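You operate a simulated robot arm through the tools that you are given. There is no shell and no other tool. Be economical: measure what you need, move in short steps, check, and stop when the job is done.

You run a simulated robot arm. Do the job below in one go: nothing can be reset, and whatever is moved stays where it is left.

JOB
Lay one closed sealant bead on the white flange.
Fine: flange on the bead table, tube down, stroke the bead lever till the ring closes, tube up, flange in the blue tray.

The check looks at the end state, three seconds after you hand in, the way a careful person would. Anything else that was tipped, shoved, dropped, spilled or broken makes it a failure.

ROBOT AND FRAMES
A 7-joint arm with a two-finger parallel gripper, fixed in place. Base frame: the origin is at the foot of the arm, x ahead of it, y to its left, z up; the work surface is at about z = 0.9. Lengths are in m, angles in degrees, forces in N, time in s.
With the tool pointing down near the work surface it reaches from about 0.28 to 0.74 m from the base axis. Its first joint turns from -115.0 to 115.0 degrees. Payload 3.91 kg.
The tool frame sits at the grasp point between the pads (the TCP): z along the fingers, y along the line on which they close. The tips reach 0.03 m beyond it. Largest opening 0.11 m; finger width 0.02, thickness 0.01; the body of the gripper, 0.048 by 0.112 m, starts 0.055 m behind the TCP.
Orientation is told as [roll, pitch, yaw] about the base's x, y, z axes, in that order, counted from this pose: with the fingers straight down and closing along the base's y, the tool's x points along the base's -x, its y along +y and its z along -z.

CONTROLS
- The arm moves only by the tool nudge_tool. Its argument "moves" is a list of rows, each a list of 3 entries, a list of its own where there are three numbers: the shift along the tool's x, y, z in units of 20 mm (1.0 is 20 mm), then the turn, a rotation vector about the tool's x, y, z in units of 6 degrees (1.0 is 6 degrees), then the opening in per cent of the stroke, from 0 (shut) to 100 (fully open). In form: [[[dx, dy, dz], [ax, ay, az], hand], ...]. A call has 1 to 20 rows; each row shifts and turns the commanded pose from where the row before left it, along the tool's axes as they then stand. A call with a number of a shift or a turn outside -1 to 1 is refused whole. A row lasts 0.2 s, in which the tool goes at most 0.05 m and 8.6 degrees; a call with a longer step from one row to the next is refused whole, and so is a gripper value outside its range. A pose out of reach is approached as far as the arm can. The call stops where the force on the tool passes 90 N (or 10 N more than at its start, if that is more) or the arm is blocked; 0.2 s more then pass. Each finger travels about 0.108 m/s and halts on what it meets, pressing with about 37 N; the grip force reading is that of the motor and also rises with nothing between the fingers. The clock runs only during rows and for 0.2 s after the last one: add rows that do not move to give the fingers time. The reply holds the time, the measured pose of the TCP, the force on the tool along the base axes, the opening and the grip force, in the units named above and with some noise, and new pictures: "show" is both (left out), scene, wrist or none.
- Cameras (640 x 400 px; columns grow to the right, rows downward): "scene" is fixed at [0.0497, 0.4997, 1.7443]; the picture's right is [-0.10, -0.99, 0.00], its down [-0.86, 0.09, -0.49] and it looks along [0.49, -0.05, -0.87] (base axes); focal length 273 px, centre (320, 200). "wrist" rides on the gripper at [0.072, 0.017, -0.103] in the tool frame; the picture's right is [-0.23, 0.97, 0.00], its down [-0.76, -0.18, -0.62] and it looks along [-0.61, -0.14, 0.78] (tool axes); focal length 222 px, centre (320, 200). There is no depth. A picture from a camera that has moved, and an enlarged one, comes with that camera's place and axes in the base frame and with its lens.
- slide_trunk(by): slides the trunk up (or, below 0, down) by that many m; the arm rides with it, the base frame stays. It gives what a move gives, with no picture.
- close_up(camera, box): a new picture of the part [left, top, right, bottom] of that camera's present view, enlarged. The clock stands still meanwhile.
- hand_in(): hands the job in; it is judged then, once.

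Work in short steps. Places have to be worked out from the pictures, the camera data and where the tool is seen: move nearer, look again, correct. Check each grasp and each placing, and mend what went wrong. You have 120 turns and 170 pictures in all, those below and enlarged ones among them. Open the gripper and draw the arm clear of the work before you hand the job in, unless the task says otherwise; then end with one line.

The tools are called after "Emit:" by a JSON object that holds its "api" and its "payload". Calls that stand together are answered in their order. nudge_tool: Moves the arm, as the interface text tells. Its arguments: {"type":"object","properties":{"moves":{"type":"array"},"show":{"type":"string","enum":["both","scene","wrist","none"]}},"required":["moves"]} The other tools are called the same way: slide_trunk (by) slides the trunk up or down; close_up (camera, box) takes an enlarged picture of a part of a camera's view; hand_in () hands the job in.

At the start:

```text
time: 0.0
ee_pos: [0.3725, 0.2354, 1.4249]
ee_rot: [0.1, -0.1, 0.1]
force: [0.6, -0.4, 0.6]
opening: 0.11
grasp_force: 0.0
trunk travel left (down, up): [-0.925, 0.065]
```

scene: 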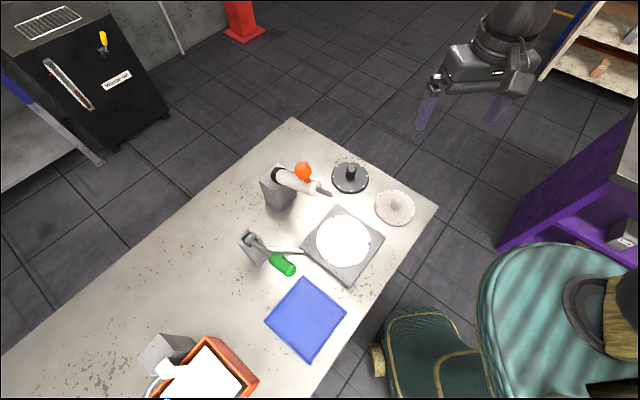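
wrist: 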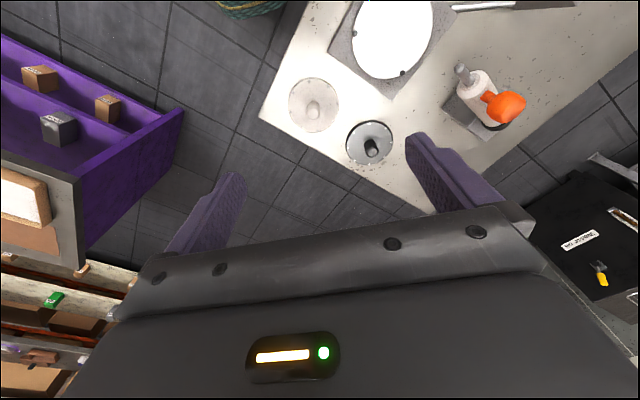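

The scene shows a table with a bead table, a tube with an orange lever, a green lever, flanges and a blue tray. I'll enlarge to identify things.

Emit:
{"api": "close_up", "payload": {"camera": "scene", "box": [220, 130, 460, 280]}}

Emit:
{"api": "close_up", "payload": {"camera": "wrist", "box": [250, 0, 570, 200]}}

Emit:
{"api": "close_up", "payload": {"camera": "scene", "box": [100, 220, 420, 400]}}

```text
2.67 times, centred on (340, 205) of scene
camera zoom: at [0.0497, 0.4997, 1.7443], right [-0.1, -0.99, 0.0], down [-0.86, 0.09, -0.49], along [0.49, -0.05, -0.87], focal length 727 px, centre (267, 187)
```

zoom: 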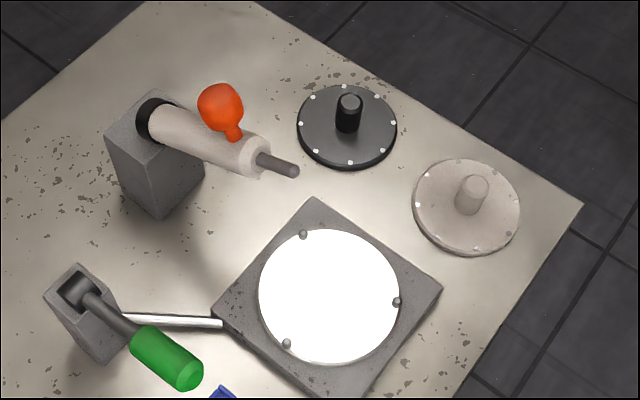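

```text
2.00 times, centred on (410, 100) of wrist
camera zoom: at [0.2998, 0.252, 1.5292], right [0.22, 0.97, 0.0], down [0.76, -0.18, 0.62], along [0.61, -0.14, -0.78], focal length 444 px, centre (140, 400)
```

zoom: 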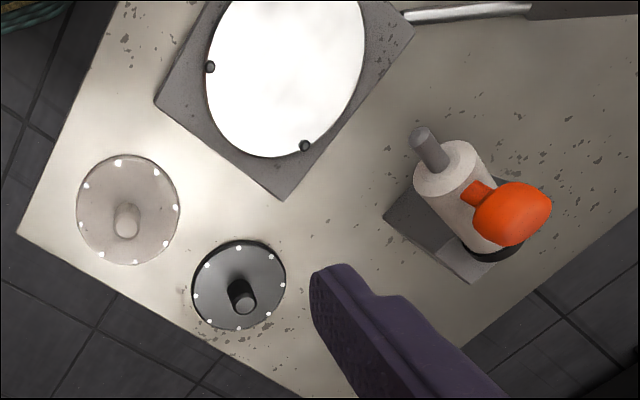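

```text
2.00 times, centred on (260, 310) of scene
camera zoom: at [0.0497, 0.4997, 1.7443], right [-0.1, -0.99, 0.0], down [-0.86, 0.09, -0.49], along [0.49, -0.05, -0.87], focal length 545 px, centre (440, -20)
```

zoom: 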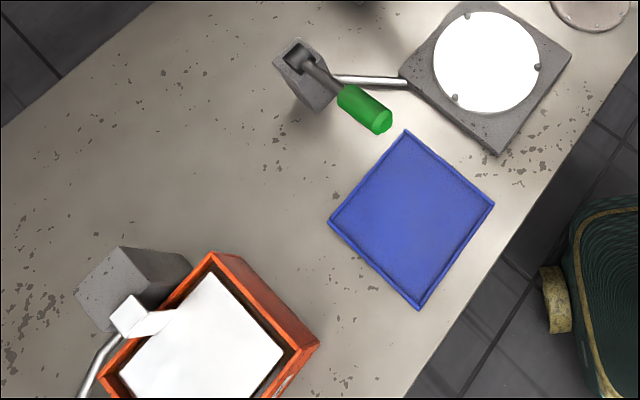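

Light flange with knob near (0.46, 0.20), turntable near (0.35, 0.40), tray near (0.14, 0.53), orange tube handle near (0.55, 0.50), green lever near (0.28, 0.58). I'll lower the trunk part way.

Emit:
{"api": "slide_trunk", "payload": {"by": -0.25}}

Emit:
{"api": "nudge_tool", "payload": {"moves": [[[0, 0, 0], [0, 0, 0], 100]]}}

```text
time: 2.6
ee_pos: [0.3711, 0.2347, 1.1741]
ee_rot: [0.1, 0.0, 0.0]
force: [-0.3, -0.6, -0.5]
opening: 0.1102
grasp_force: 0.0
trunk travel left (down, up): [-0.675, 0.315]
```

```text
time: 3.0
ee_pos: [0.3718, 0.235, 1.1748]
ee_rot: [0.2, 0.0, 0.1]
force: [-0.4, -0.3, 0.1]
opening: 0.1099
grasp_force: 0.0
trunk travel left (down, up): [-0.675, 0.315]
camera wrist: at [0.2997, 0.252, 1.2792], right [0.22, 0.97, 0.0], down [0.76, -0.18, 0.62], along [0.61, -0.14, -0.78], focal length 222 px, centre (320, 200)
```

scene: 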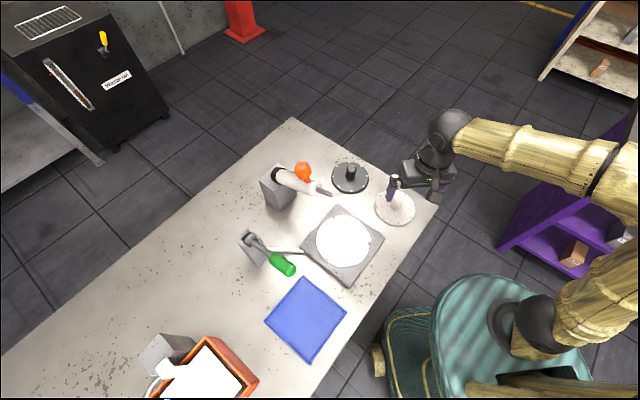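
wrist: 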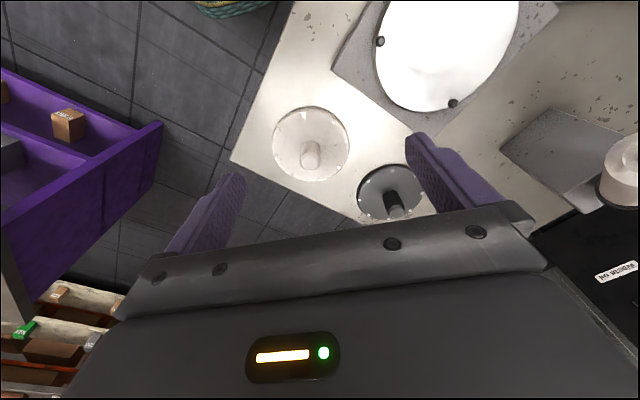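

The flange is at about (0.463, 0.199) in both views. I'll move above it, staying at z≈1.06.

Emit:
{"api": "nudge_tool", "payload": {"moves": [[[-0.91, -0.36, 0.5], [0, 0, 0], 100], [[-0.91, -0.36, 0.5], [0, 0, 0], 100], [[-0.91, -0.36, 0.5], [0, 0, 0], 100], [[-0.91, -0.36, 0.5], [0, 0, 0], 100], [[-0.91, -0.36, 0.5], [0, 0, 0], 100], [[0, 0, 1], [0, 0, 0], 100], [[0, 0, 1], [0, 0, 0], 100], [[0, 0, 1], [0, 0, 0], 100], [[0, 0, 0], [0, 0, 0], 100]]}}

```text
time: 5.0
ee_pos: [0.4641, 0.1988, 1.063]
ee_rot: [0.2, -0.1, 0.1]
force: [0.2, 0.0, 0.5]
opening: 0.11
grasp_force: 0.0
trunk travel left (down, up): [-0.675, 0.315]
camera wrist: at [0.391, 0.2164, 1.1679], right [0.22, 0.97, 0.0], down [0.76, -0.18, 0.62], along [0.61, -0.14, -0.78], focal length 222 px, centre (320, 200)
```

scene: 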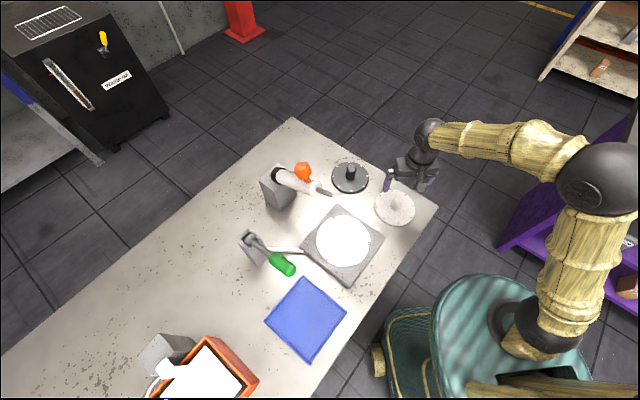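
wrist: 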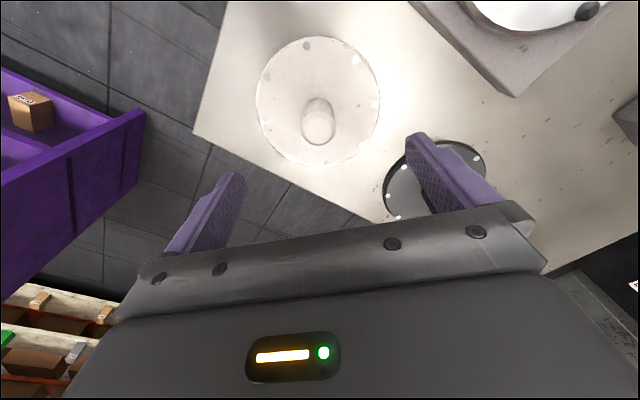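

The knob is between the fingers in plan. I'll lower to z≈0.985 and check alignment with an enlarged wrist view.

Emit:
{"api": "nudge_tool", "payload": {"moves": [[[0, 0, 1], [0, 0, 0], 100], [[0, 0, 1], [0, 0, 0], 100], [[0, 0, 1], [0, 0, 0], 100], [[0, 0, 0.9], [0, 0, 0], 60], [[0, 0, 0], [0, 0, 0], 60]], "show": "wrist"}}

Emit:
{"api": "close_up", "payload": {"camera": "scene", "box": [340, 110, 480, 250]}}

```text
time: 6.2
ee_pos: [0.4643, 0.199, 0.9877]
ee_rot: [0.1, -0.1, 0.1]
force: [0.1, -0.3, 0.0]
opening: 0.0664
grasp_force: 0.0
trunk travel left (down, up): [-0.675, 0.315]
camera wrist: at [0.3927, 0.2166, 1.092], right [0.22, 0.97, 0.0], down [0.76, -0.18, 0.62], along [0.61, -0.14, -0.78], focal length 222 px, centre (320, 200)
```

wrist: 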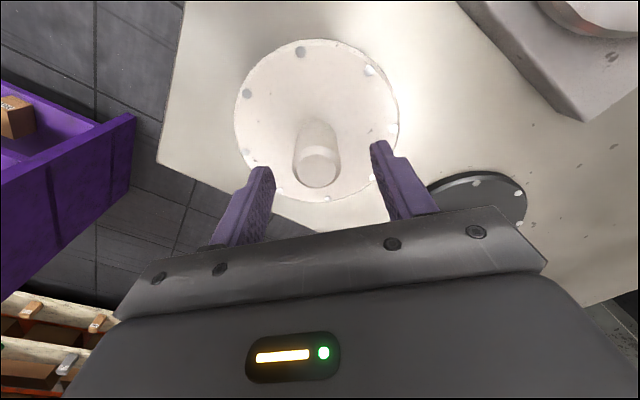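

```text
2.86 times, centred on (410, 180) of scene
camera zoom: at [0.0497, 0.4997, 1.7443], right [-0.1, -0.99, 0.0], down [-0.86, 0.09, -0.49], along [0.49, -0.05, -0.87], focal length 779 px, centre (63, 257)
```

zoom: 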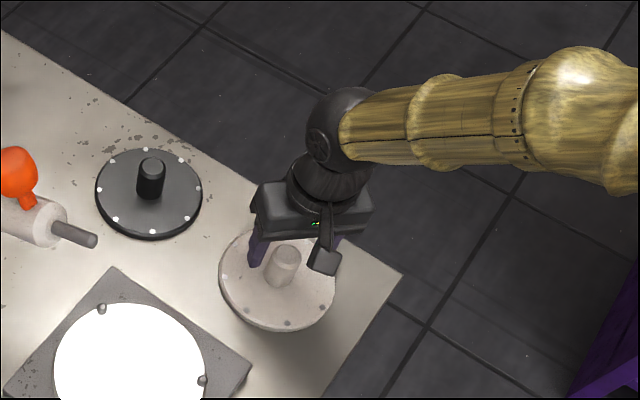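

The rim edges put the flange centre near x≈0.468 and the knob top at z≈0.965. I'll shift 4 mm ahead, lower to z≈0.948 and close.

Emit:
{"api": "nudge_tool", "payload": {"moves": [[[-0.2, 0, 0.5], [0, 0, 0], 60], [[0, 0, 0.8], [0, 0, 0], 60], [[0, 0, 0.7], [0, 0, 0], 60], [[0, 0, 0], [0, 0, 0], 10], [[0, 0, 0], [0, 0, 0], 0], [[0, 0, 0], [0, 0, 0], 0]], "show": "wrist"}}

Emit:
{"api": "close_up", "payload": {"camera": "scene", "box": [360, 160, 450, 240]}}

```text
time: 7.6
ee_pos: [0.4683, 0.2007, 0.9487]
ee_rot: [-0.1, 0.0, 0.1]
force: [1.5, -0.5, 0.3]
opening: 0.0332
grasp_force: 37.1
trunk travel left (down, up): [-0.675, 0.315]
camera wrist: at [0.3956, 0.2165, 1.0522], right [0.22, 0.97, 0.0], down [0.76, -0.18, 0.62], along [0.61, -0.14, -0.78], focal length 222 px, centre (320, 200)
```

wrist: 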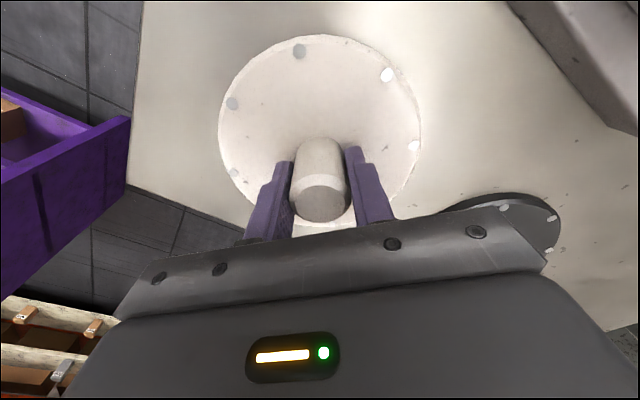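

```text
5.00 times, centred on (405, 200) of scene
camera zoom: at [0.0497, 0.4997, 1.7443], right [-0.1, -0.99, 0.0], down [-0.86, 0.09, -0.49], along [0.49, -0.05, -0.87], focal length 1364 px, centre (-105, 200)
```

zoom: 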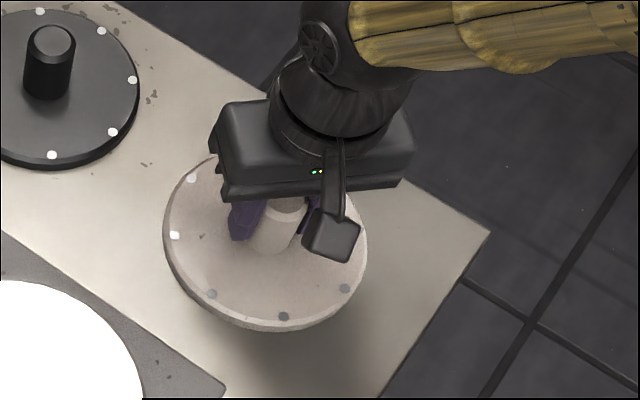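

The knob is gripped dead centre (opening 33 mm). Triangulation puts the raised nozzle at about (0.39, 0.435, 1.16), close over the turntable centre (0.351, 0.397). A vertical hand would come too near it, so I'll release, yaw 45°, lean the hand 18° back about the closing axis and regrip.

Emit:
{"api": "nudge_tool", "payload": {"moves": [[[0, 0, 0], [0, 0, 0], 65], [[0, 0, -0.2], [0, 0, 0], 65], [[0, 0, 0], [0, 0, -0.75], 65], [[0, 0, 0], [0, 0, -0.75], 65], [[0, 0, 0], [0, 0, -0.75], 65], [[0, 0, 0], [0, 0, -0.75], 65], [[0, 0, 0], [0, 0, -0.75], 65], [[0, 0, 0], [0, 0, -0.75], 65], [[0, 0, 0], [0, 0, -0.75], 65], [[0, 0, 0], [0, 0, -0.75], 65], [[0, 0, 0], [0, 0, -0.75], 65], [[0, 0, 0], [0, 0, -0.75], 65], [[0, 0, 0], [0, -0.75, 0], 65], [[0, 0, 0], [0, -0.75, 0], 65], [[0, 0, 0], [0, -0.75, 0], 65], [[0, 0, 0], [0, -0.75, 0], 65], [[0, 0, 0], [0, 0, 0], 65]]}}

```text
time: 11.2
ee_pos: [0.467, 0.2011, 0.9511]
ee_rot: [0.0, -18.2, 45.2]
force: [0.1, 0.3, -0.1]
opening: 0.0714
grasp_force: 0.0
trunk travel left (down, up): [-0.675, 0.315]
camera wrist: at [0.3841, 0.1411, 1.0283], right [-0.54, 0.84, 0.07], down [0.5, 0.25, 0.83], along [0.68, 0.48, -0.55], focal length 222 px, centre (320, 200)
```

scene: 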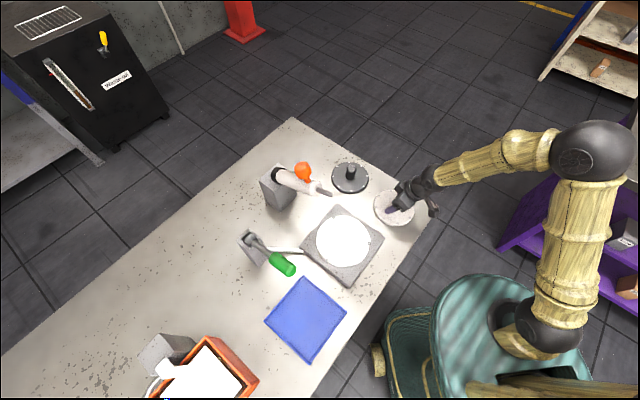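
wrist: 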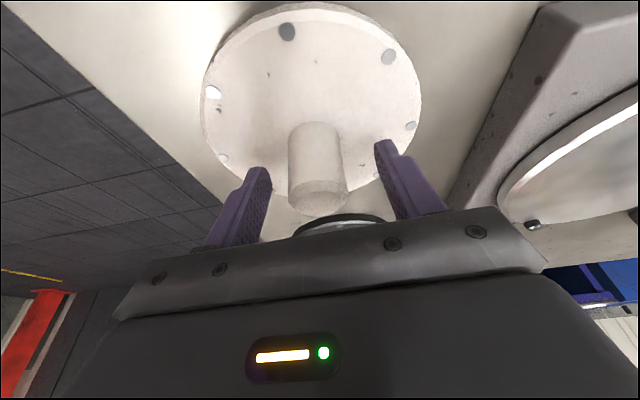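

Pose is as wanted. Close on the knob and lift 12 cm.

Emit:
{"api": "nudge_tool", "payload": {"moves": [[[0, 0, 0], [0, 0, 0], 10], [[0, 0, 0], [0, 0, 0], 0], [[0, 0, 0], [0, 0, 0], 0], [[-0.155, 0, -0.475], [0, 0, 0], 0], [[-0.31, 0, -0.95], [0, 0, 0], 0], [[-0.31, 0, -0.95], [0, 0, 0], 0], [[-0.31, 0, -0.95], [0, 0, 0], 0], [[-0.31, 0, -0.95], [0, 0, 0], 0], [[-0.31, 0, -0.95], [0, 0, 0], 0], [[-0.155, 0, -0.475], [0, 0, 0], 0], [[0, 0, 0], [0, 0, 0], 0]]}}

```text
time: 13.6
ee_pos: [0.4673, 0.1988, 1.0695]
ee_rot: [0.1, -18.0, 45.0]
force: [0.5, 0.8, -9.3]
opening: 0.0334
grasp_force: 37.1
trunk travel left (down, up): [-0.675, 0.315]
camera wrist: at [0.3848, 0.1401, 1.1469], right [-0.54, 0.84, 0.07], down [0.5, 0.25, 0.83], along [0.68, 0.48, -0.56], focal length 222 px, centre (320, 200)
```

scene: 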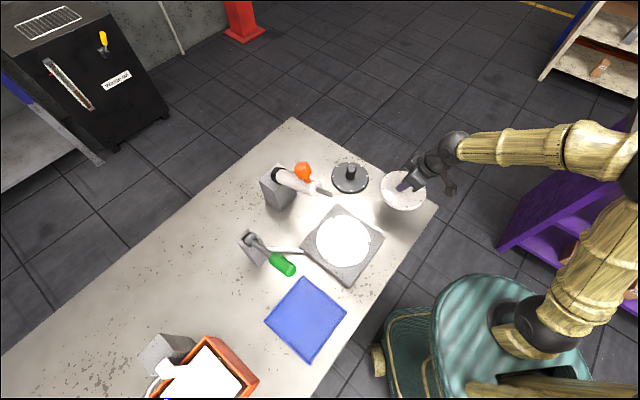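
wrist: 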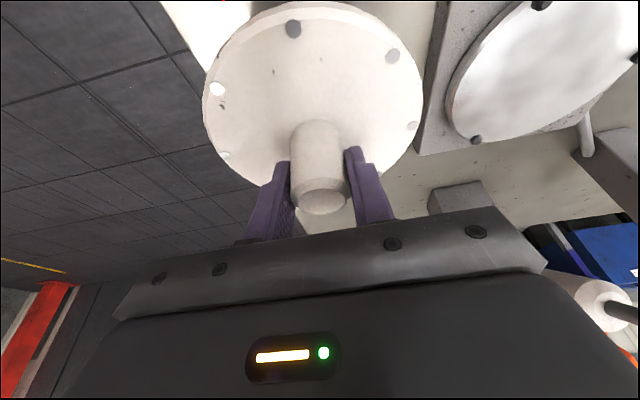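

Lifted cleanly. Now I carry it level to above the turntable centre (0.3515, 0.3965), with the hand leaning away from the nozzle.

Emit:
{"api": "nudge_tool", "payload": {"moves": [[[-0.2, 0.85, 0.065], [0, 0, 0], 0], [[-0.2, 0.85, 0.065], [0, 0, 0], 0], [[-0.2, 0.85, 0.065], [0, 0, 0], 0], [[-0.2, 0.85, 0.065], [0, 0, 0], 0], [[-0.2, 0.85, 0.065], [0, 0, 0], 0], [[-0.2, 0.85, 0.065], [0, 0, 0], 0], [[-0.2, 0.85, 0.065], [0, 0, 0], 0], [[-0.2, 0.85, 0.065], [0, 0, 0], 0], [[-0.2, 0.85, 0.065], [0, 0, 0], 0], [[-0.2, 0.85, 0.065], [0, 0, 0], 0], [[-0.2, 0.85, 0.065], [0, 0, 0], 0], [[-0.2, 0.85, 0.065], [0, 0, 0], 0], [[-0.2, 0.85, 0.065], [0, 0, 0], 0], [[0, 0, 0], [0, 0, 0], 0]]}}

Emit:
{"api": "close_up", "payload": {"camera": "scene", "box": [250, 150, 410, 290]}}

```text
time: 16.6
ee_pos: [0.3508, 0.3962, 1.0721]
ee_rot: [0.0, -18.0, 45.2]
force: [-0.4, -0.1, -9.3]
opening: 0.0333
grasp_force: 36.8
trunk travel left (down, up): [-0.675, 0.315]
camera wrist: at [0.2677, 0.3369, 1.1481], right [-0.54, 0.84, 0.07], down [0.5, 0.25, 0.83], along [0.68, 0.48, -0.56], focal length 222 px, centre (320, 200)
```

scene: 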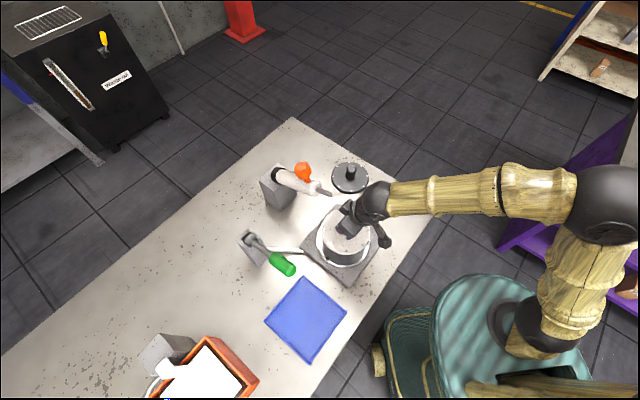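
wrist: 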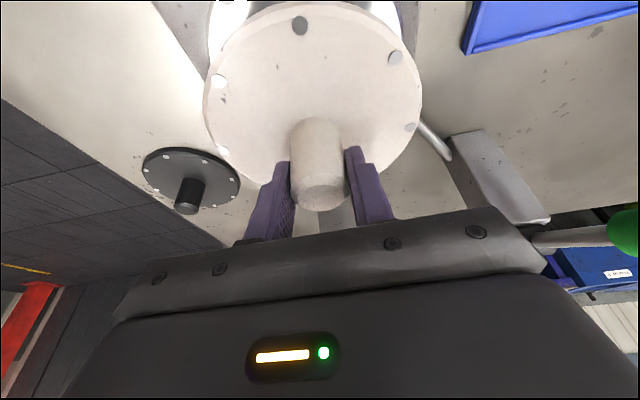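

```text
2.86 times, centred on (330, 220) of scene
camera zoom: at [0.0497, 0.4997, 1.7443], right [-0.1, -0.99, 0.0], down [-0.86, 0.09, -0.49], along [0.49, -0.05, -0.87], focal length 779 px, centre (291, 143)
```

zoom: 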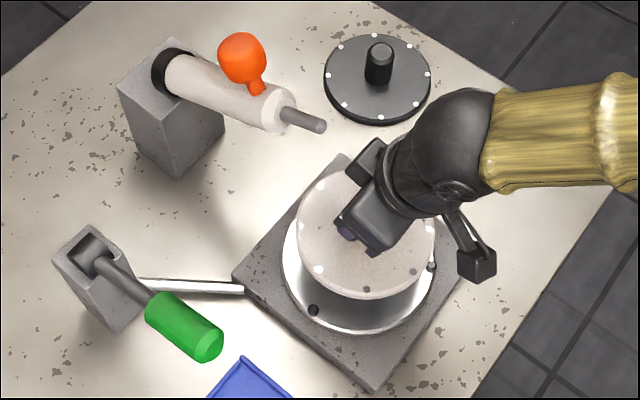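

Position is over the table with the nozzle clear. Lower 5 cm and compare with the pegs.

Emit:
{"api": "nudge_tool", "payload": {"moves": [[[0.31, 0, 0.95], [0, 0, 0], 0], [[0.31, 0, 0.95], [0, 0, 0], 0], [[0.155, 0, 0.475], [0, 0, 0], 0], [[0, 0, 0], [0, 0, 0], 0]], "show": "wrist"}}

Emit:
{"api": "close_up", "payload": {"camera": "scene", "box": [290, 190, 400, 290]}}

```text
time: 17.6
ee_pos: [0.3495, 0.3958, 1.0197]
ee_rot: [0.0, -18.0, 45.0]
force: [-0.4, 0.3, -8.9]
opening: 0.0332
grasp_force: 36.8
trunk travel left (down, up): [-0.675, 0.315]
camera wrist: at [0.2672, 0.3366, 1.0978], right [-0.54, 0.84, 0.07], down [0.5, 0.25, 0.83], along [0.68, 0.48, -0.56], focal length 222 px, centre (320, 200)
```

wrist: 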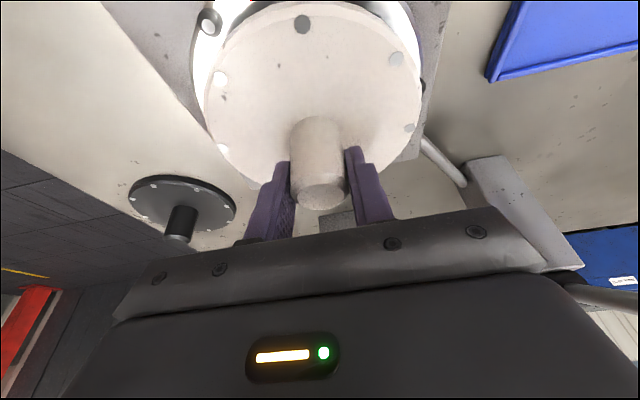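

```text
4.00 times, centred on (345, 240) of scene
camera zoom: at [0.0497, 0.4997, 1.7443], right [-0.1, -0.99, 0.0], down [-0.86, 0.09, -0.49], along [0.49, -0.05, -0.87], focal length 1091 px, centre (220, 40)
```

zoom: 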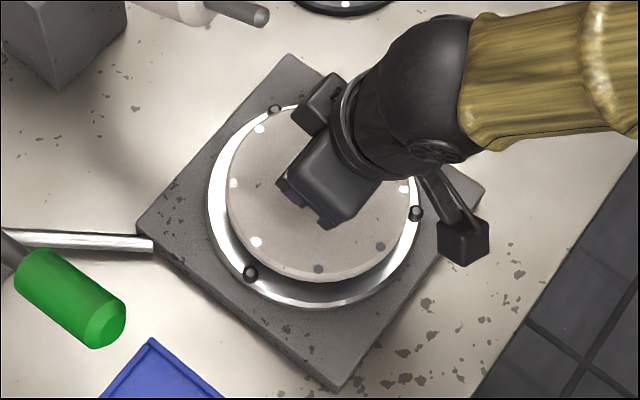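

Pegs' circle centre works out at about (0.3525, 0.3967), so I'm ~3 mm short in x. Shift by that and lower 2.5 cm.

Emit:
{"api": "nudge_tool", "payload": {"moves": [[[-0.143, -0.09, 0.046], [0, 0, 0], 0], [[0.2, 0, 0.6], [0, 0, 0], 0], [[0.18, 0, 0.55], [0, 0, 0], 0], [[0, 0, 0], [0, 0, 0], 0]], "show": "wrist"}}

Emit:
{"api": "close_up", "payload": {"camera": "scene", "box": [290, 190, 400, 290]}}

```text
time: 18.6
ee_pos: [0.353, 0.3948, 0.9984]
ee_rot: [0.1, -18.2, 45.0]
force: [1.5, 0.8, 2.9]
opening: 0.0331
grasp_force: 37.4
trunk travel left (down, up): [-0.675, 0.315]
camera wrist: at [0.2699, 0.3356, 1.0745], right [-0.54, 0.84, 0.07], down [0.5, 0.25, 0.83], along [0.68, 0.48, -0.55], focal length 222 px, centre (320, 200)
```

wrist: 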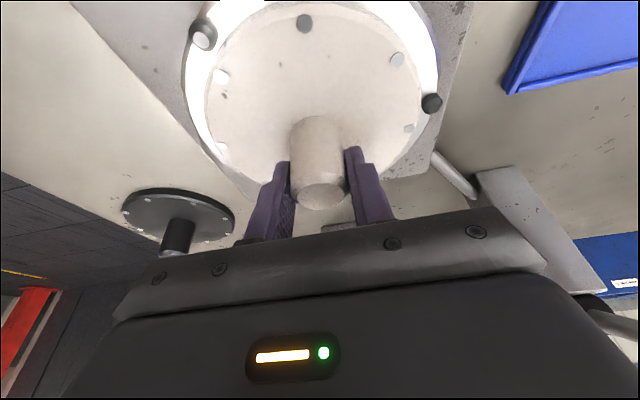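

```text
4.00 times, centred on (345, 240) of scene
camera zoom: at [0.0497, 0.4997, 1.7443], right [-0.1, -0.99, 0.0], down [-0.86, 0.09, -0.49], along [0.49, -0.05, -0.87], focal length 1091 px, centre (220, 40)
```

zoom: 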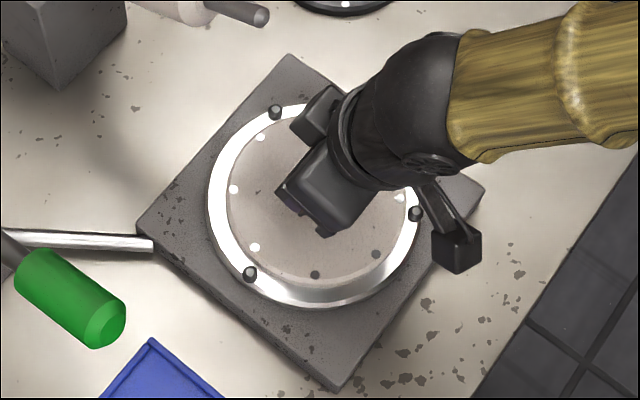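

Force in z went from −9 to +3 N, so the flange is touching down. I'll inspect whether it's seated within the pegs.

Emit:
{"api": "close_up", "payload": {"camera": "wrist", "box": [160, 0, 480, 200]}}

Emit:
{"api": "close_up", "payload": {"camera": "scene", "box": [335, 210, 405, 270]}}

Emit:
{"api": "close_up", "payload": {"camera": "scene", "box": [330, 215, 350, 270]}}

```text
2.00 times, centred on (320, 100) of wrist
camera zoom: at [0.2699, 0.3356, 1.0745], right [-0.54, 0.84, 0.07], down [0.5, 0.25, 0.83], along [0.68, 0.48, -0.55], focal length 444 px, centre (320, 400)
```

zoom: 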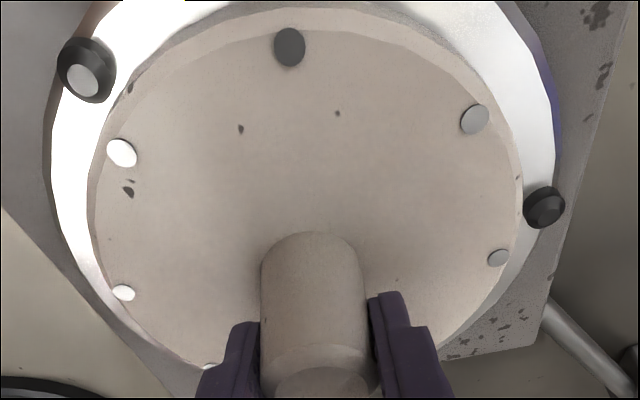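

```text
6.67 times, centred on (370, 240) of scene
camera zoom: at [0.0497, 0.4997, 1.7443], right [-0.1, -0.99, 0.0], down [-0.86, 0.09, -0.49], along [0.49, -0.05, -0.87], focal length 1818 px, centre (-13, -67)
```

zoom: 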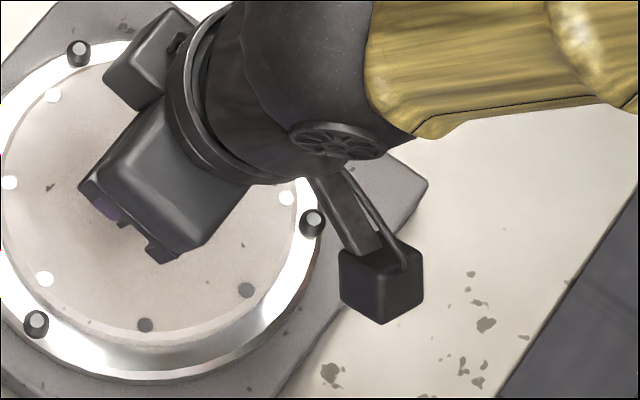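

```text
7.27 times, centred on (340, 242) of scene
camera zoom: at [0.0497, 0.4997, 1.7443], right [-0.1, -0.99, 0.0], down [-0.86, 0.09, -0.49], along [0.49, -0.05, -0.87], focal length 1983 px, centre (174, -109)
```

zoom: 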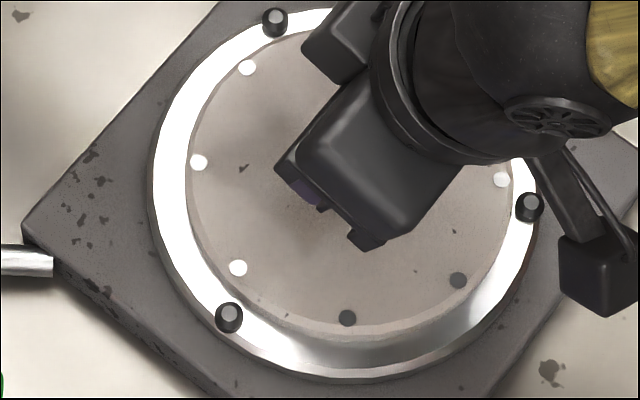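

Flange lies flat inside the pegs but about 2 mm toward −y. I'll lift a hair, shift +2 mm in y, and set down again.

Emit:
{"api": "nudge_tool", "payload": {"moves": [[[-0.08, 0, -0.25], [0, 0, 0], 0], [[-0.06, 0.08, 0.02], [0, 0, 0], 0], [[0, 0, 0], [0, 0, 0], 0], [[0.04, 0, 0.13], [0, 0, 0], 0], [[0.04, 0, 0.13], [0, 0, 0], 0], [[0, 0, 0], [0, 0, 0], 0]], "show": "none"}}

Emit:
{"api": "close_up", "payload": {"camera": "scene", "box": [310, 210, 380, 280]}}

```text
time: 20.0
ee_pos: [0.3518, 0.3981, 0.9976]
ee_rot: [0.1, -18.1, 45.3]
force: [-0.1, -0.6, 10.6]
opening: 0.033
grasp_force: 37.2
trunk travel left (down, up): [-0.675, 0.315]
```

```text
5.71 times, centred on (345, 245) of scene
camera zoom: at [0.0497, 0.4997, 1.7443], right [-0.1, -0.99, 0.0], down [-0.86, 0.09, -0.49], along [0.49, -0.05, -0.87], focal length 1558 px, centre (177, -57)
```

zoom: 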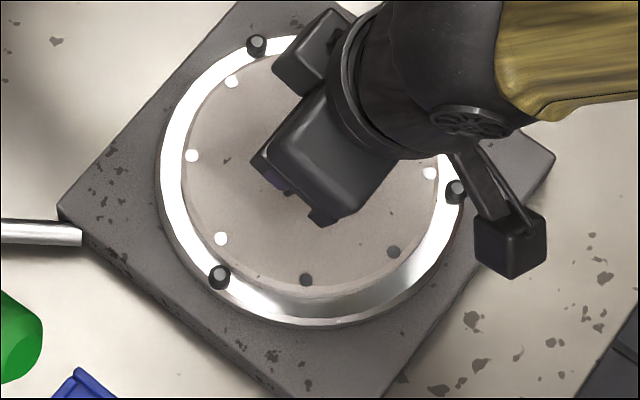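

Now centred. Open slightly and draw back along the tool axis.

Emit:
{"api": "nudge_tool", "payload": {"moves": [[[-0.03, 0, -0.1], [0, 0, 0], 50], [[0, 0, 0], [0, 0, 0], 65], [[0, 0, -0.5], [0, 0, 0], 65], [[0, 0, -1], [0, 0, 0], 65], [[0, 0, -1], [0, 0, 0], 65], [[0, 0, -1], [0, 0, 0], 65], [[0, 0, -1], [0, 0, 0], 65], [[0, 0, 0], [0, 0, 0], 65]]}}

Emit:
{"api": "close_up", "payload": {"camera": "scene", "box": [240, 150, 400, 290]}}

Emit:
{"api": "close_up", "payload": {"camera": "wrist", "box": [160, 0, 640, 300]}}

```text
time: 21.8
ee_pos: [0.3317, 0.377, 1.0847]
ee_rot: [0.0, -18.1, 45.1]
force: [0.1, -0.5, 0.6]
opening: 0.0714
grasp_force: 0.0
trunk travel left (down, up): [-0.675, 0.315]
camera wrist: at [0.2497, 0.317, 1.1615], right [-0.54, 0.84, 0.07], down [0.5, 0.25, 0.83], along [0.68, 0.48, -0.56], focal length 222 px, centre (320, 200)
```

scene: 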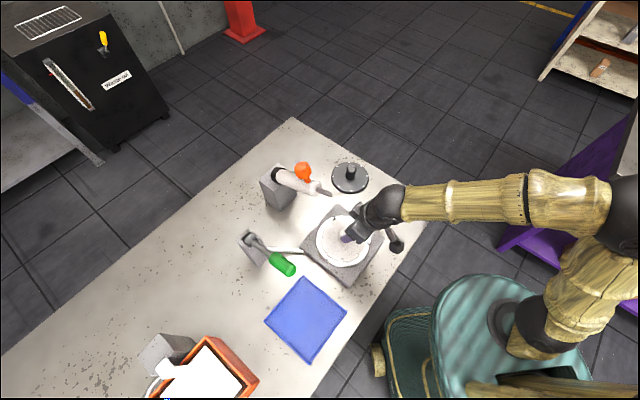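
wrist: 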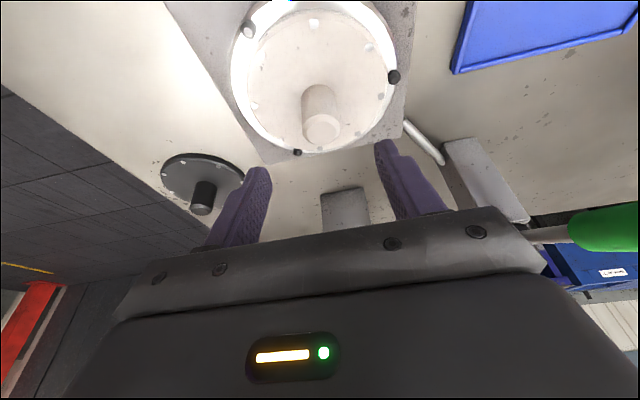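

```text
2.86 times, centred on (320, 220) of scene
camera zoom: at [0.0497, 0.4997, 1.7443], right [-0.1, -0.99, 0.0], down [-0.86, 0.09, -0.49], along [0.49, -0.05, -0.87], focal length 779 px, centre (320, 143)
```

zoom: 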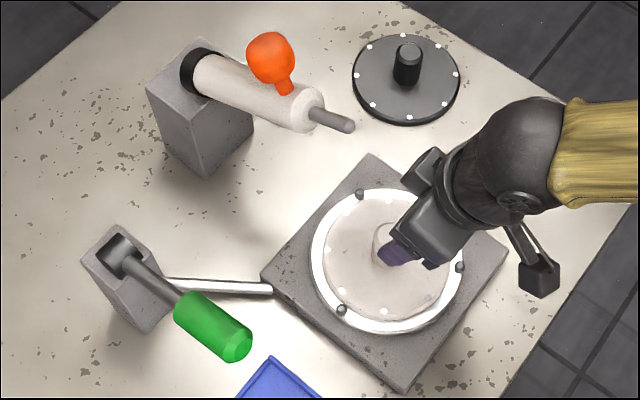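

```text
1.33 times, centred on (400, 150) of wrist
camera zoom: at [0.2497, 0.317, 1.1615], right [-0.54, 0.84, 0.07], down [0.5, 0.25, 0.83], along [0.68, 0.48, -0.56], focal length 296 px, centre (213, 267)
```

zoom: 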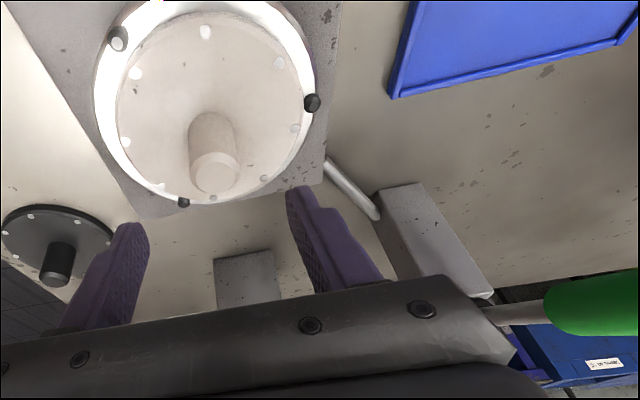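

Flange is well seated and released. I'll pull back and up to view the tube handle and the green lever.

Emit:
{"api": "nudge_tool", "payload": {"moves": [[[0.06, 0, -0.89], [0, 0, 0], 65], [[0.06, 0, -0.89], [0, 0, 0], 65], [[0.06, 0, -0.89], [0, 0, 0], 65], [[0.06, 0, -0.89], [0, 0, 0], 65], [[0.06, 0, -0.89], [0, 0, 0], 65], [[0.06, 0, -0.89], [0, 0, 0], 65], [[0.06, 0, -0.89], [0, 0, 0], 40], [[0.06, 0, -0.89], [0, 0, 0], 20], [[0.06, 0, -0.89], [0, 0, 0], 0], [[0.06, 0, -0.89], [0, 0, 0], 0], [[0.06, 0, -0.89], [0, 0, 0], 0], [[0, 0, 0], [0, 0, 0], 0]]}}

Emit:
{"api": "close_up", "payload": {"camera": "wrist", "box": [240, 0, 640, 250]}}

Emit:
{"api": "close_up", "payload": {"camera": "scene", "box": [220, 140, 380, 290]}}

```text
time: 24.4
ee_pos: [0.2791, 0.3261, 1.2683]
ee_rot: [0.0, -18.1, 45.1]
force: [-0.1, 0.7, 0.5]
opening: 0.0001
grasp_force: 36.9
trunk travel left (down, up): [-0.675, 0.315]
camera wrist: at [0.1965, 0.2669, 1.3443], right [-0.54, 0.84, 0.07], down [0.5, 0.25, 0.83], along [0.68, 0.48, -0.56], focal length 222 px, centre (320, 200)
```

scene: 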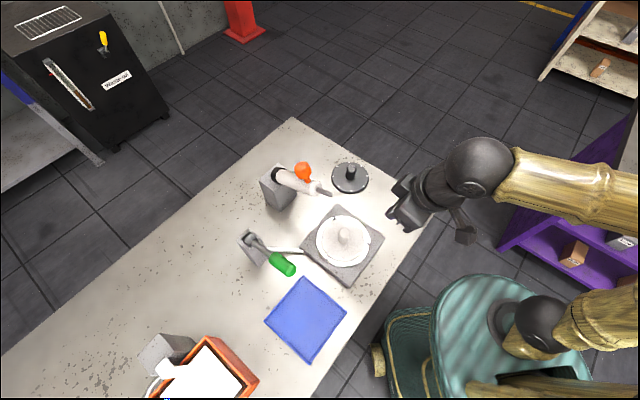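
wrist: 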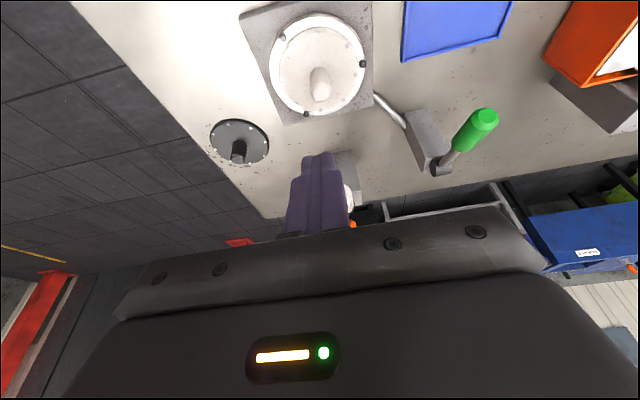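

```text
1.60 times, centred on (440, 125) of wrist
camera zoom: at [0.1965, 0.2669, 1.3443], right [-0.54, 0.84, 0.07], down [0.5, 0.25, 0.83], along [0.68, 0.48, -0.56], focal length 355 px, centre (128, 320)
```

zoom: 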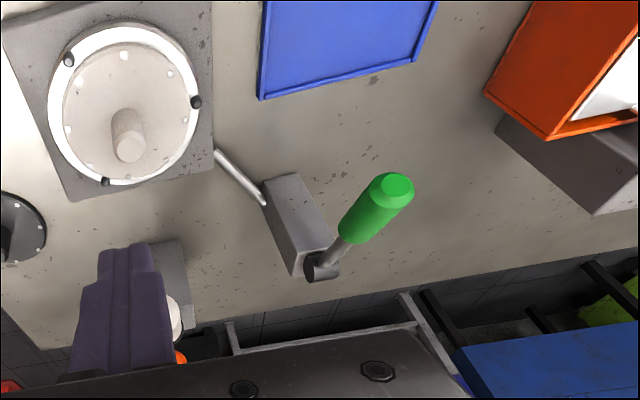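

```text
2.67 times, centred on (300, 215) of scene
camera zoom: at [0.0497, 0.4997, 1.7443], right [-0.1, -0.99, 0.0], down [-0.86, 0.09, -0.49], along [0.49, -0.05, -0.87], focal length 727 px, centre (373, 160)
```

zoom: 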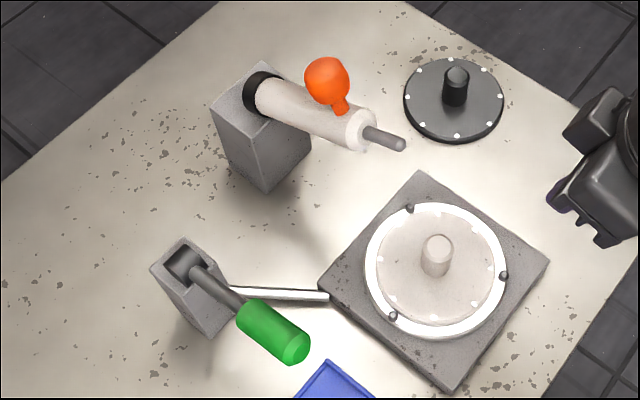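

Ball handle triangulates to about (0.456, 0.501, 1.187), tube pivot (0.55, 0.585, 1.05), and the green lever tip at about (0.22, 0.546, 1.13) with pivot (0.334, 0.659, 1.066). I'll open and move forward toward the ball at a safe height, then look.

Emit:
{"api": "nudge_tool", "payload": {"moves": [[[-0.31, 0, -0.95], [0, 0, 0], 40], [[-0.95, 0, 0.2], [0, 0, 0], 80], [[-0.95, 0, 0.25], [0, 0, 0], 80], [[-0.95, 0, 0.3], [0, 0, 0], 80], [[-0.95, 0, 0.31], [0, 0, 0], 80], [[-0.95, 0, 0.31], [0, 0, 0], 80], [[-0.95, 0, 0.31], [0, 0, 0], 80], [[-0.95, 0, 0.31], [0, 0, 0], 80], [[0, 0, 0], [0, 0, 0], 80]]}}

Emit:
{"api": "close_up", "payload": {"camera": "scene", "box": [240, 120, 400, 220]}}

```text
time: 26.4
ee_pos: [0.378, 0.4242, 1.2905]
ee_rot: [0.0, -18.1, 45.2]
force: [0.4, 0.3, 0.1]
opening: 0.0879
grasp_force: 0.1
trunk travel left (down, up): [-0.675, 0.315]
camera wrist: at [0.2957, 0.3652, 1.3669], right [-0.54, 0.84, 0.07], down [0.5, 0.25, 0.83], along [0.68, 0.48, -0.55], focal length 222 px, centre (320, 200)
```

scene: 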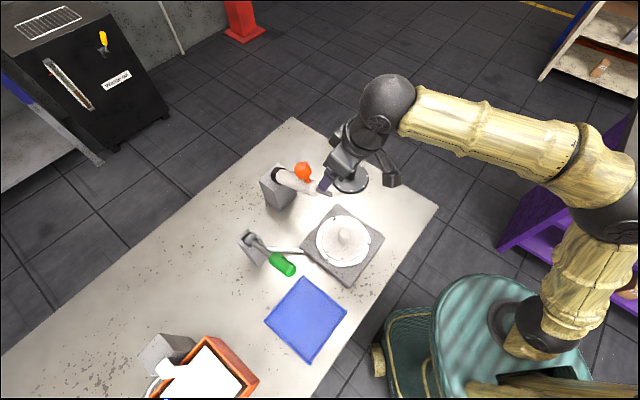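
wrist: 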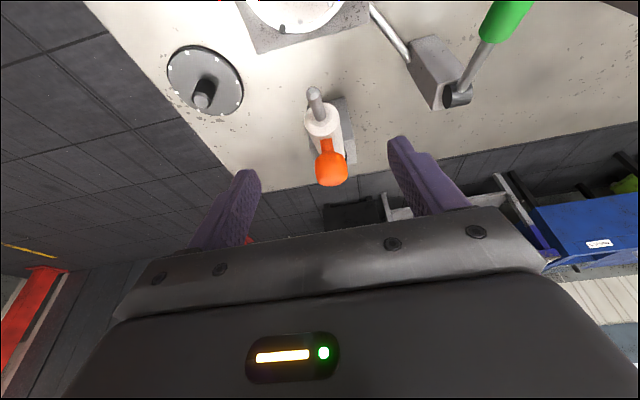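

```text
4.00 times, centred on (320, 170) of scene
camera zoom: at [0.0497, 0.4997, 1.7443], right [-0.1, -0.99, 0.0], down [-0.86, 0.09, -0.49], along [0.49, -0.05, -0.87], focal length 1091 px, centre (320, 320)
```

zoom: 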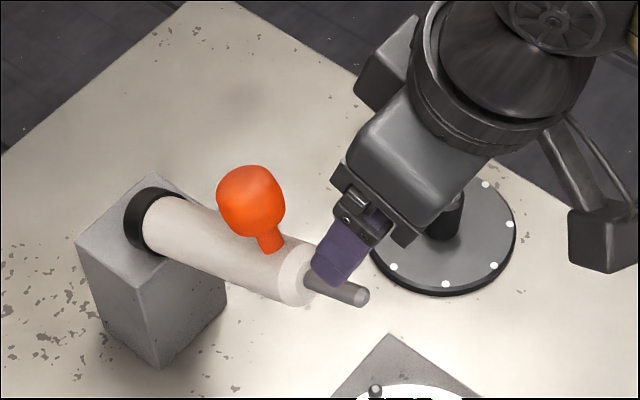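

Refined ball centre: (0.460, 0.5025, 1.176). Move over it and go part way down.

Emit:
{"api": "nudge_tool", "payload": {"moves": [[[-0.89, -0.017, 0.29], [0, 0, 0], 80], [[-0.89, -0.017, 0.29], [0, 0, 0], 80], [[-0.89, -0.017, 0.29], [0, 0, 0], 80], [[-0.89, -0.017, 0.29], [0, 0, 0], 80], [[-0.89, -0.017, 0.29], [0, 0, 0], 80], [[-0.89, -0.017, 0.29], [0, 0, 0], 80], [[0.27, 0, 0.827], [0, 0, 0], 80], [[0.27, 0, 0.827], [0, 0, 0], 80], [[0.27, 0, 0.827], [0, 0, 0], 80], [[0, 0, 0], [0, 0, 0], 80]]}}

Emit:
{"api": "close_up", "payload": {"camera": "scene", "box": [240, 120, 400, 220]}}

```text
time: 28.6
ee_pos: [0.4578, 0.5003, 1.2373]
ee_rot: [0.0, -18.1, 45.1]
force: [-1.0, -0.2, 0.7]
opening: 0.0881
grasp_force: 0.2
trunk travel left (down, up): [-0.675, 0.315]
camera wrist: at [0.3749, 0.4414, 1.3145], right [-0.54, 0.84, 0.07], down [0.5, 0.25, 0.83], along [0.68, 0.48, -0.56], focal length 222 px, centre (320, 200)
```

scene: 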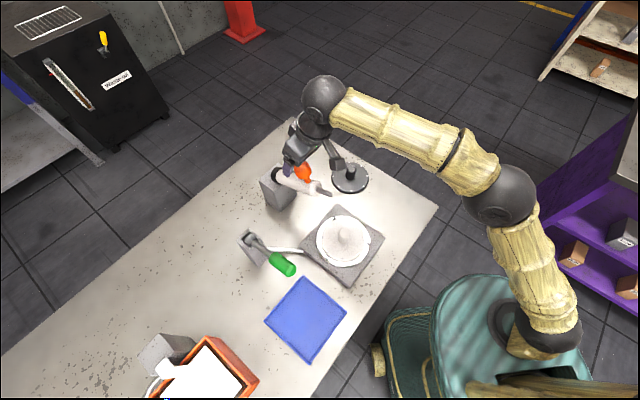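
wrist: 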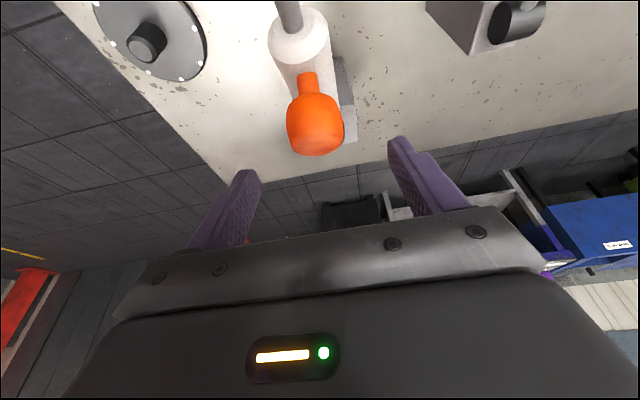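

```text
4.00 times, centred on (320, 170) of scene
camera zoom: at [0.0497, 0.4997, 1.7443], right [-0.1, -0.99, 0.0], down [-0.86, 0.09, -0.49], along [0.49, -0.05, -0.87], focal length 1091 px, centre (320, 320)
```

zoom: 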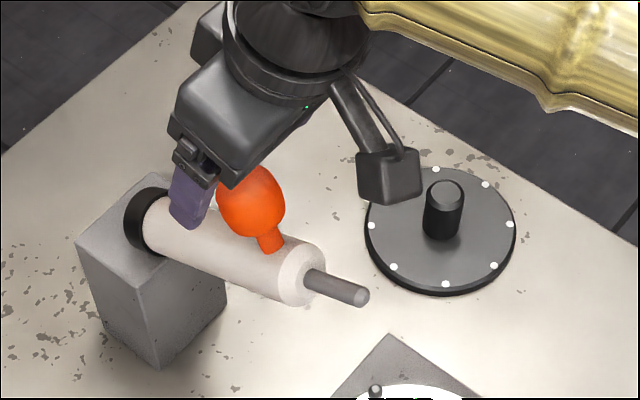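

Consistent. Lower around the ball to z≈1.184 and close gently.

Emit:
{"api": "nudge_tool", "payload": {"moves": [[[0.23, 0, 0.86], [0, 0, 0], 80], [[0.23, 0, 0.86], [0, 0, 0], 80], [[0.23, 0, 0.86], [0, 0, 0], 80], [[0, 0, 0], [0, 0, 0], 80], [[0, 0, 0], [0, 0, 0], 40], [[0, 0, 0], [0, 0, 0], 20], [[0, 0, 0], [0, 0, 0], 20]]}}

Emit:
{"api": "close_up", "payload": {"camera": "scene", "box": [240, 120, 400, 220]}}

```text
time: 30.2
ee_pos: [0.4602, 0.5025, 1.1829]
ee_rot: [0.0, -18.0, 45.1]
force: [1.6, -2.4, -1.8]
opening: 0.0413
grasp_force: 45.1
trunk travel left (down, up): [-0.675, 0.315]
camera wrist: at [0.3783, 0.4446, 1.2593], right [-0.54, 0.84, 0.07], down [0.5, 0.25, 0.83], along [0.68, 0.48, -0.56], focal length 222 px, centre (320, 200)
```

scene: 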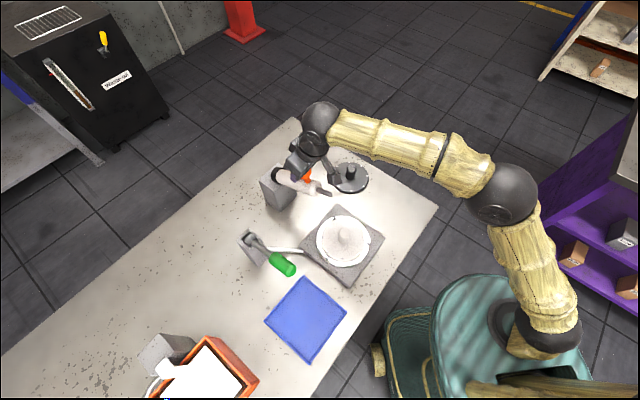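
wrist: 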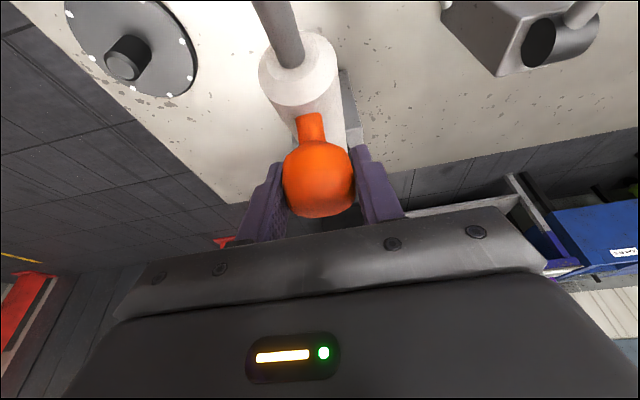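

```text
4.00 times, centred on (320, 170) of scene
camera zoom: at [0.0497, 0.4997, 1.7443], right [-0.1, -0.99, 0.0], down [-0.86, 0.09, -0.49], along [0.49, -0.05, -0.87], focal length 1091 px, centre (320, 320)
```

zoom: 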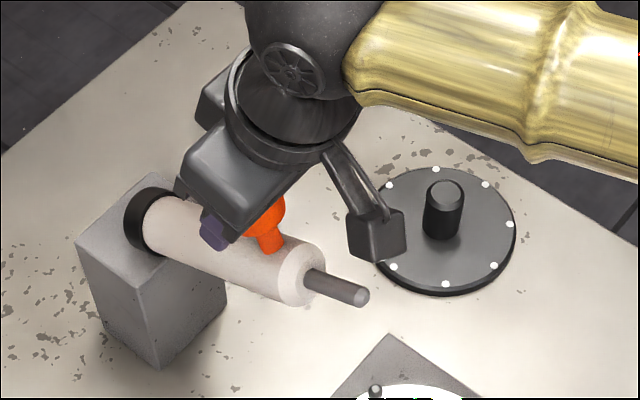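

The ball is gripped (41 mm). Now start the arc toward the robot and down, about 5° at first, checking force.

Emit:
{"api": "nudge_tool", "payload": {"moves": [[[0.34, 0, 0.17], [0, 0, 0], 20], [[0.34, 0, 0.17], [0, 0, 0], 20], [[0, 0, 0], [0, 0, 0], 20]], "show": "wrist"}}

Emit:
{"api": "close_up", "payload": {"camera": "scene", "box": [240, 120, 400, 220]}}

```text
time: 31.0
ee_pos: [0.4546, 0.4958, 1.1743]
ee_rot: [0.0, -18.1, 45.0]
force: [9.0, 2.4, 4.8]
opening: 0.0413
grasp_force: 44.9
trunk travel left (down, up): [-0.675, 0.315]
camera wrist: at [0.3714, 0.4375, 1.2496], right [-0.54, 0.84, 0.07], down [0.5, 0.25, 0.83], along [0.68, 0.48, -0.55], focal length 222 px, centre (320, 200)
```

wrist: 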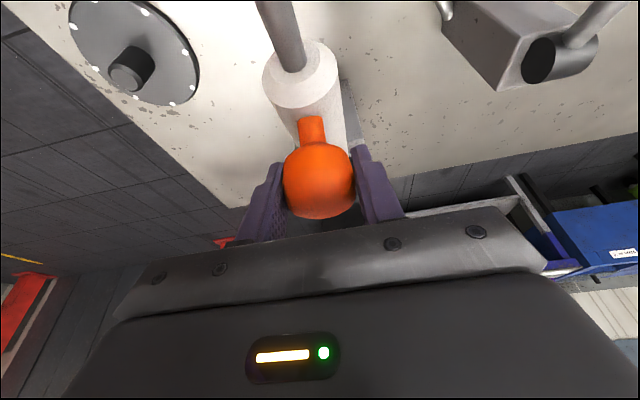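

```text
4.00 times, centred on (320, 170) of scene
camera zoom: at [0.0497, 0.4997, 1.7443], right [-0.1, -0.99, 0.0], down [-0.86, 0.09, -0.49], along [0.49, -0.05, -0.87], focal length 1091 px, centre (320, 320)
```

zoom: 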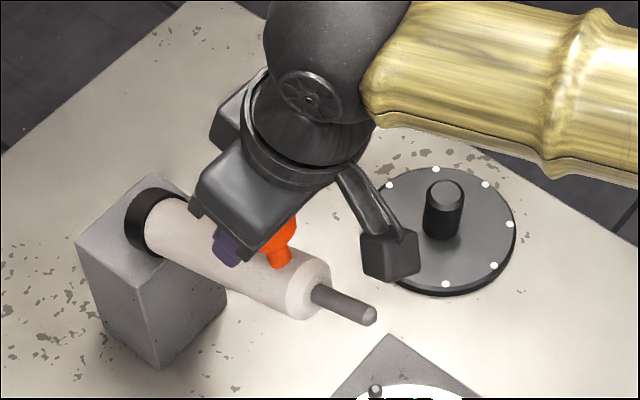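

The tube follows with about 10 N. Continue the arc by ~20°.

Emit:
{"api": "nudge_tool", "payload": {"moves": [[[0.31, 0, 0.225], [0, 0, 0], 20], [[0.31, 0, 0.225], [0, 0, 0], 20], [[0.31, 0, 0.225], [0, 0, 0], 20], [[0.31, 0, 0.225], [0, 0, 0], 20], [[0.27, 0, 0.276], [0, 0, 0], 20], [[0.27, 0, 0.276], [0, 0, 0], 20], [[0.27, 0, 0.276], [0, 0, 0], 20], [[0.27, 0, 0.276], [0, 0, 0], 20], [[0, 0, 0], [0, 0, 0], 20]], "show": "wrist"}}

Emit:
{"api": "close_up", "payload": {"camera": "scene", "box": [240, 130, 400, 260]}}

```text
time: 33.0
ee_pos: [0.4308, 0.4737, 1.1205]
ee_rot: [0.0, -18.1, 45.0]
force: [2.3, 1.8, 6.7]
opening: 0.0408
grasp_force: 45.4
trunk travel left (down, up): [-0.675, 0.315]
camera wrist: at [0.3483, 0.4145, 1.1972], right [-0.54, 0.84, 0.07], down [0.5, 0.25, 0.83], along [0.68, 0.48, -0.55], focal length 222 px, centre (320, 200)
```

wrist: 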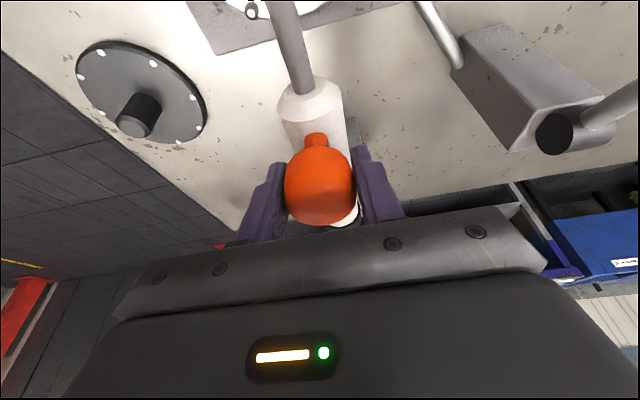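

```text
3.08 times, centred on (320, 195) of scene
camera zoom: at [0.0497, 0.4997, 1.7443], right [-0.1, -0.99, 0.0], down [-0.86, 0.09, -0.49], along [0.49, -0.05, -0.87], focal length 839 px, centre (320, 215)
```

zoom: 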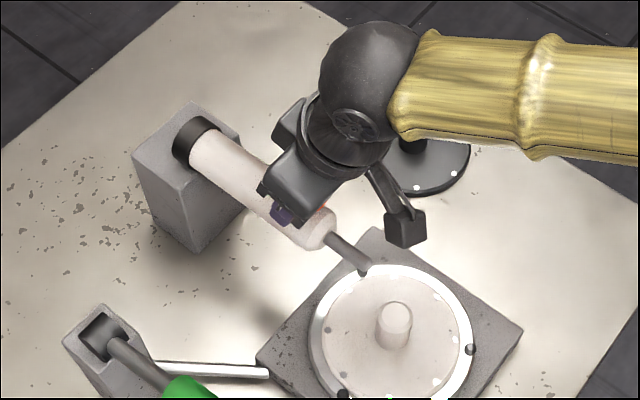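

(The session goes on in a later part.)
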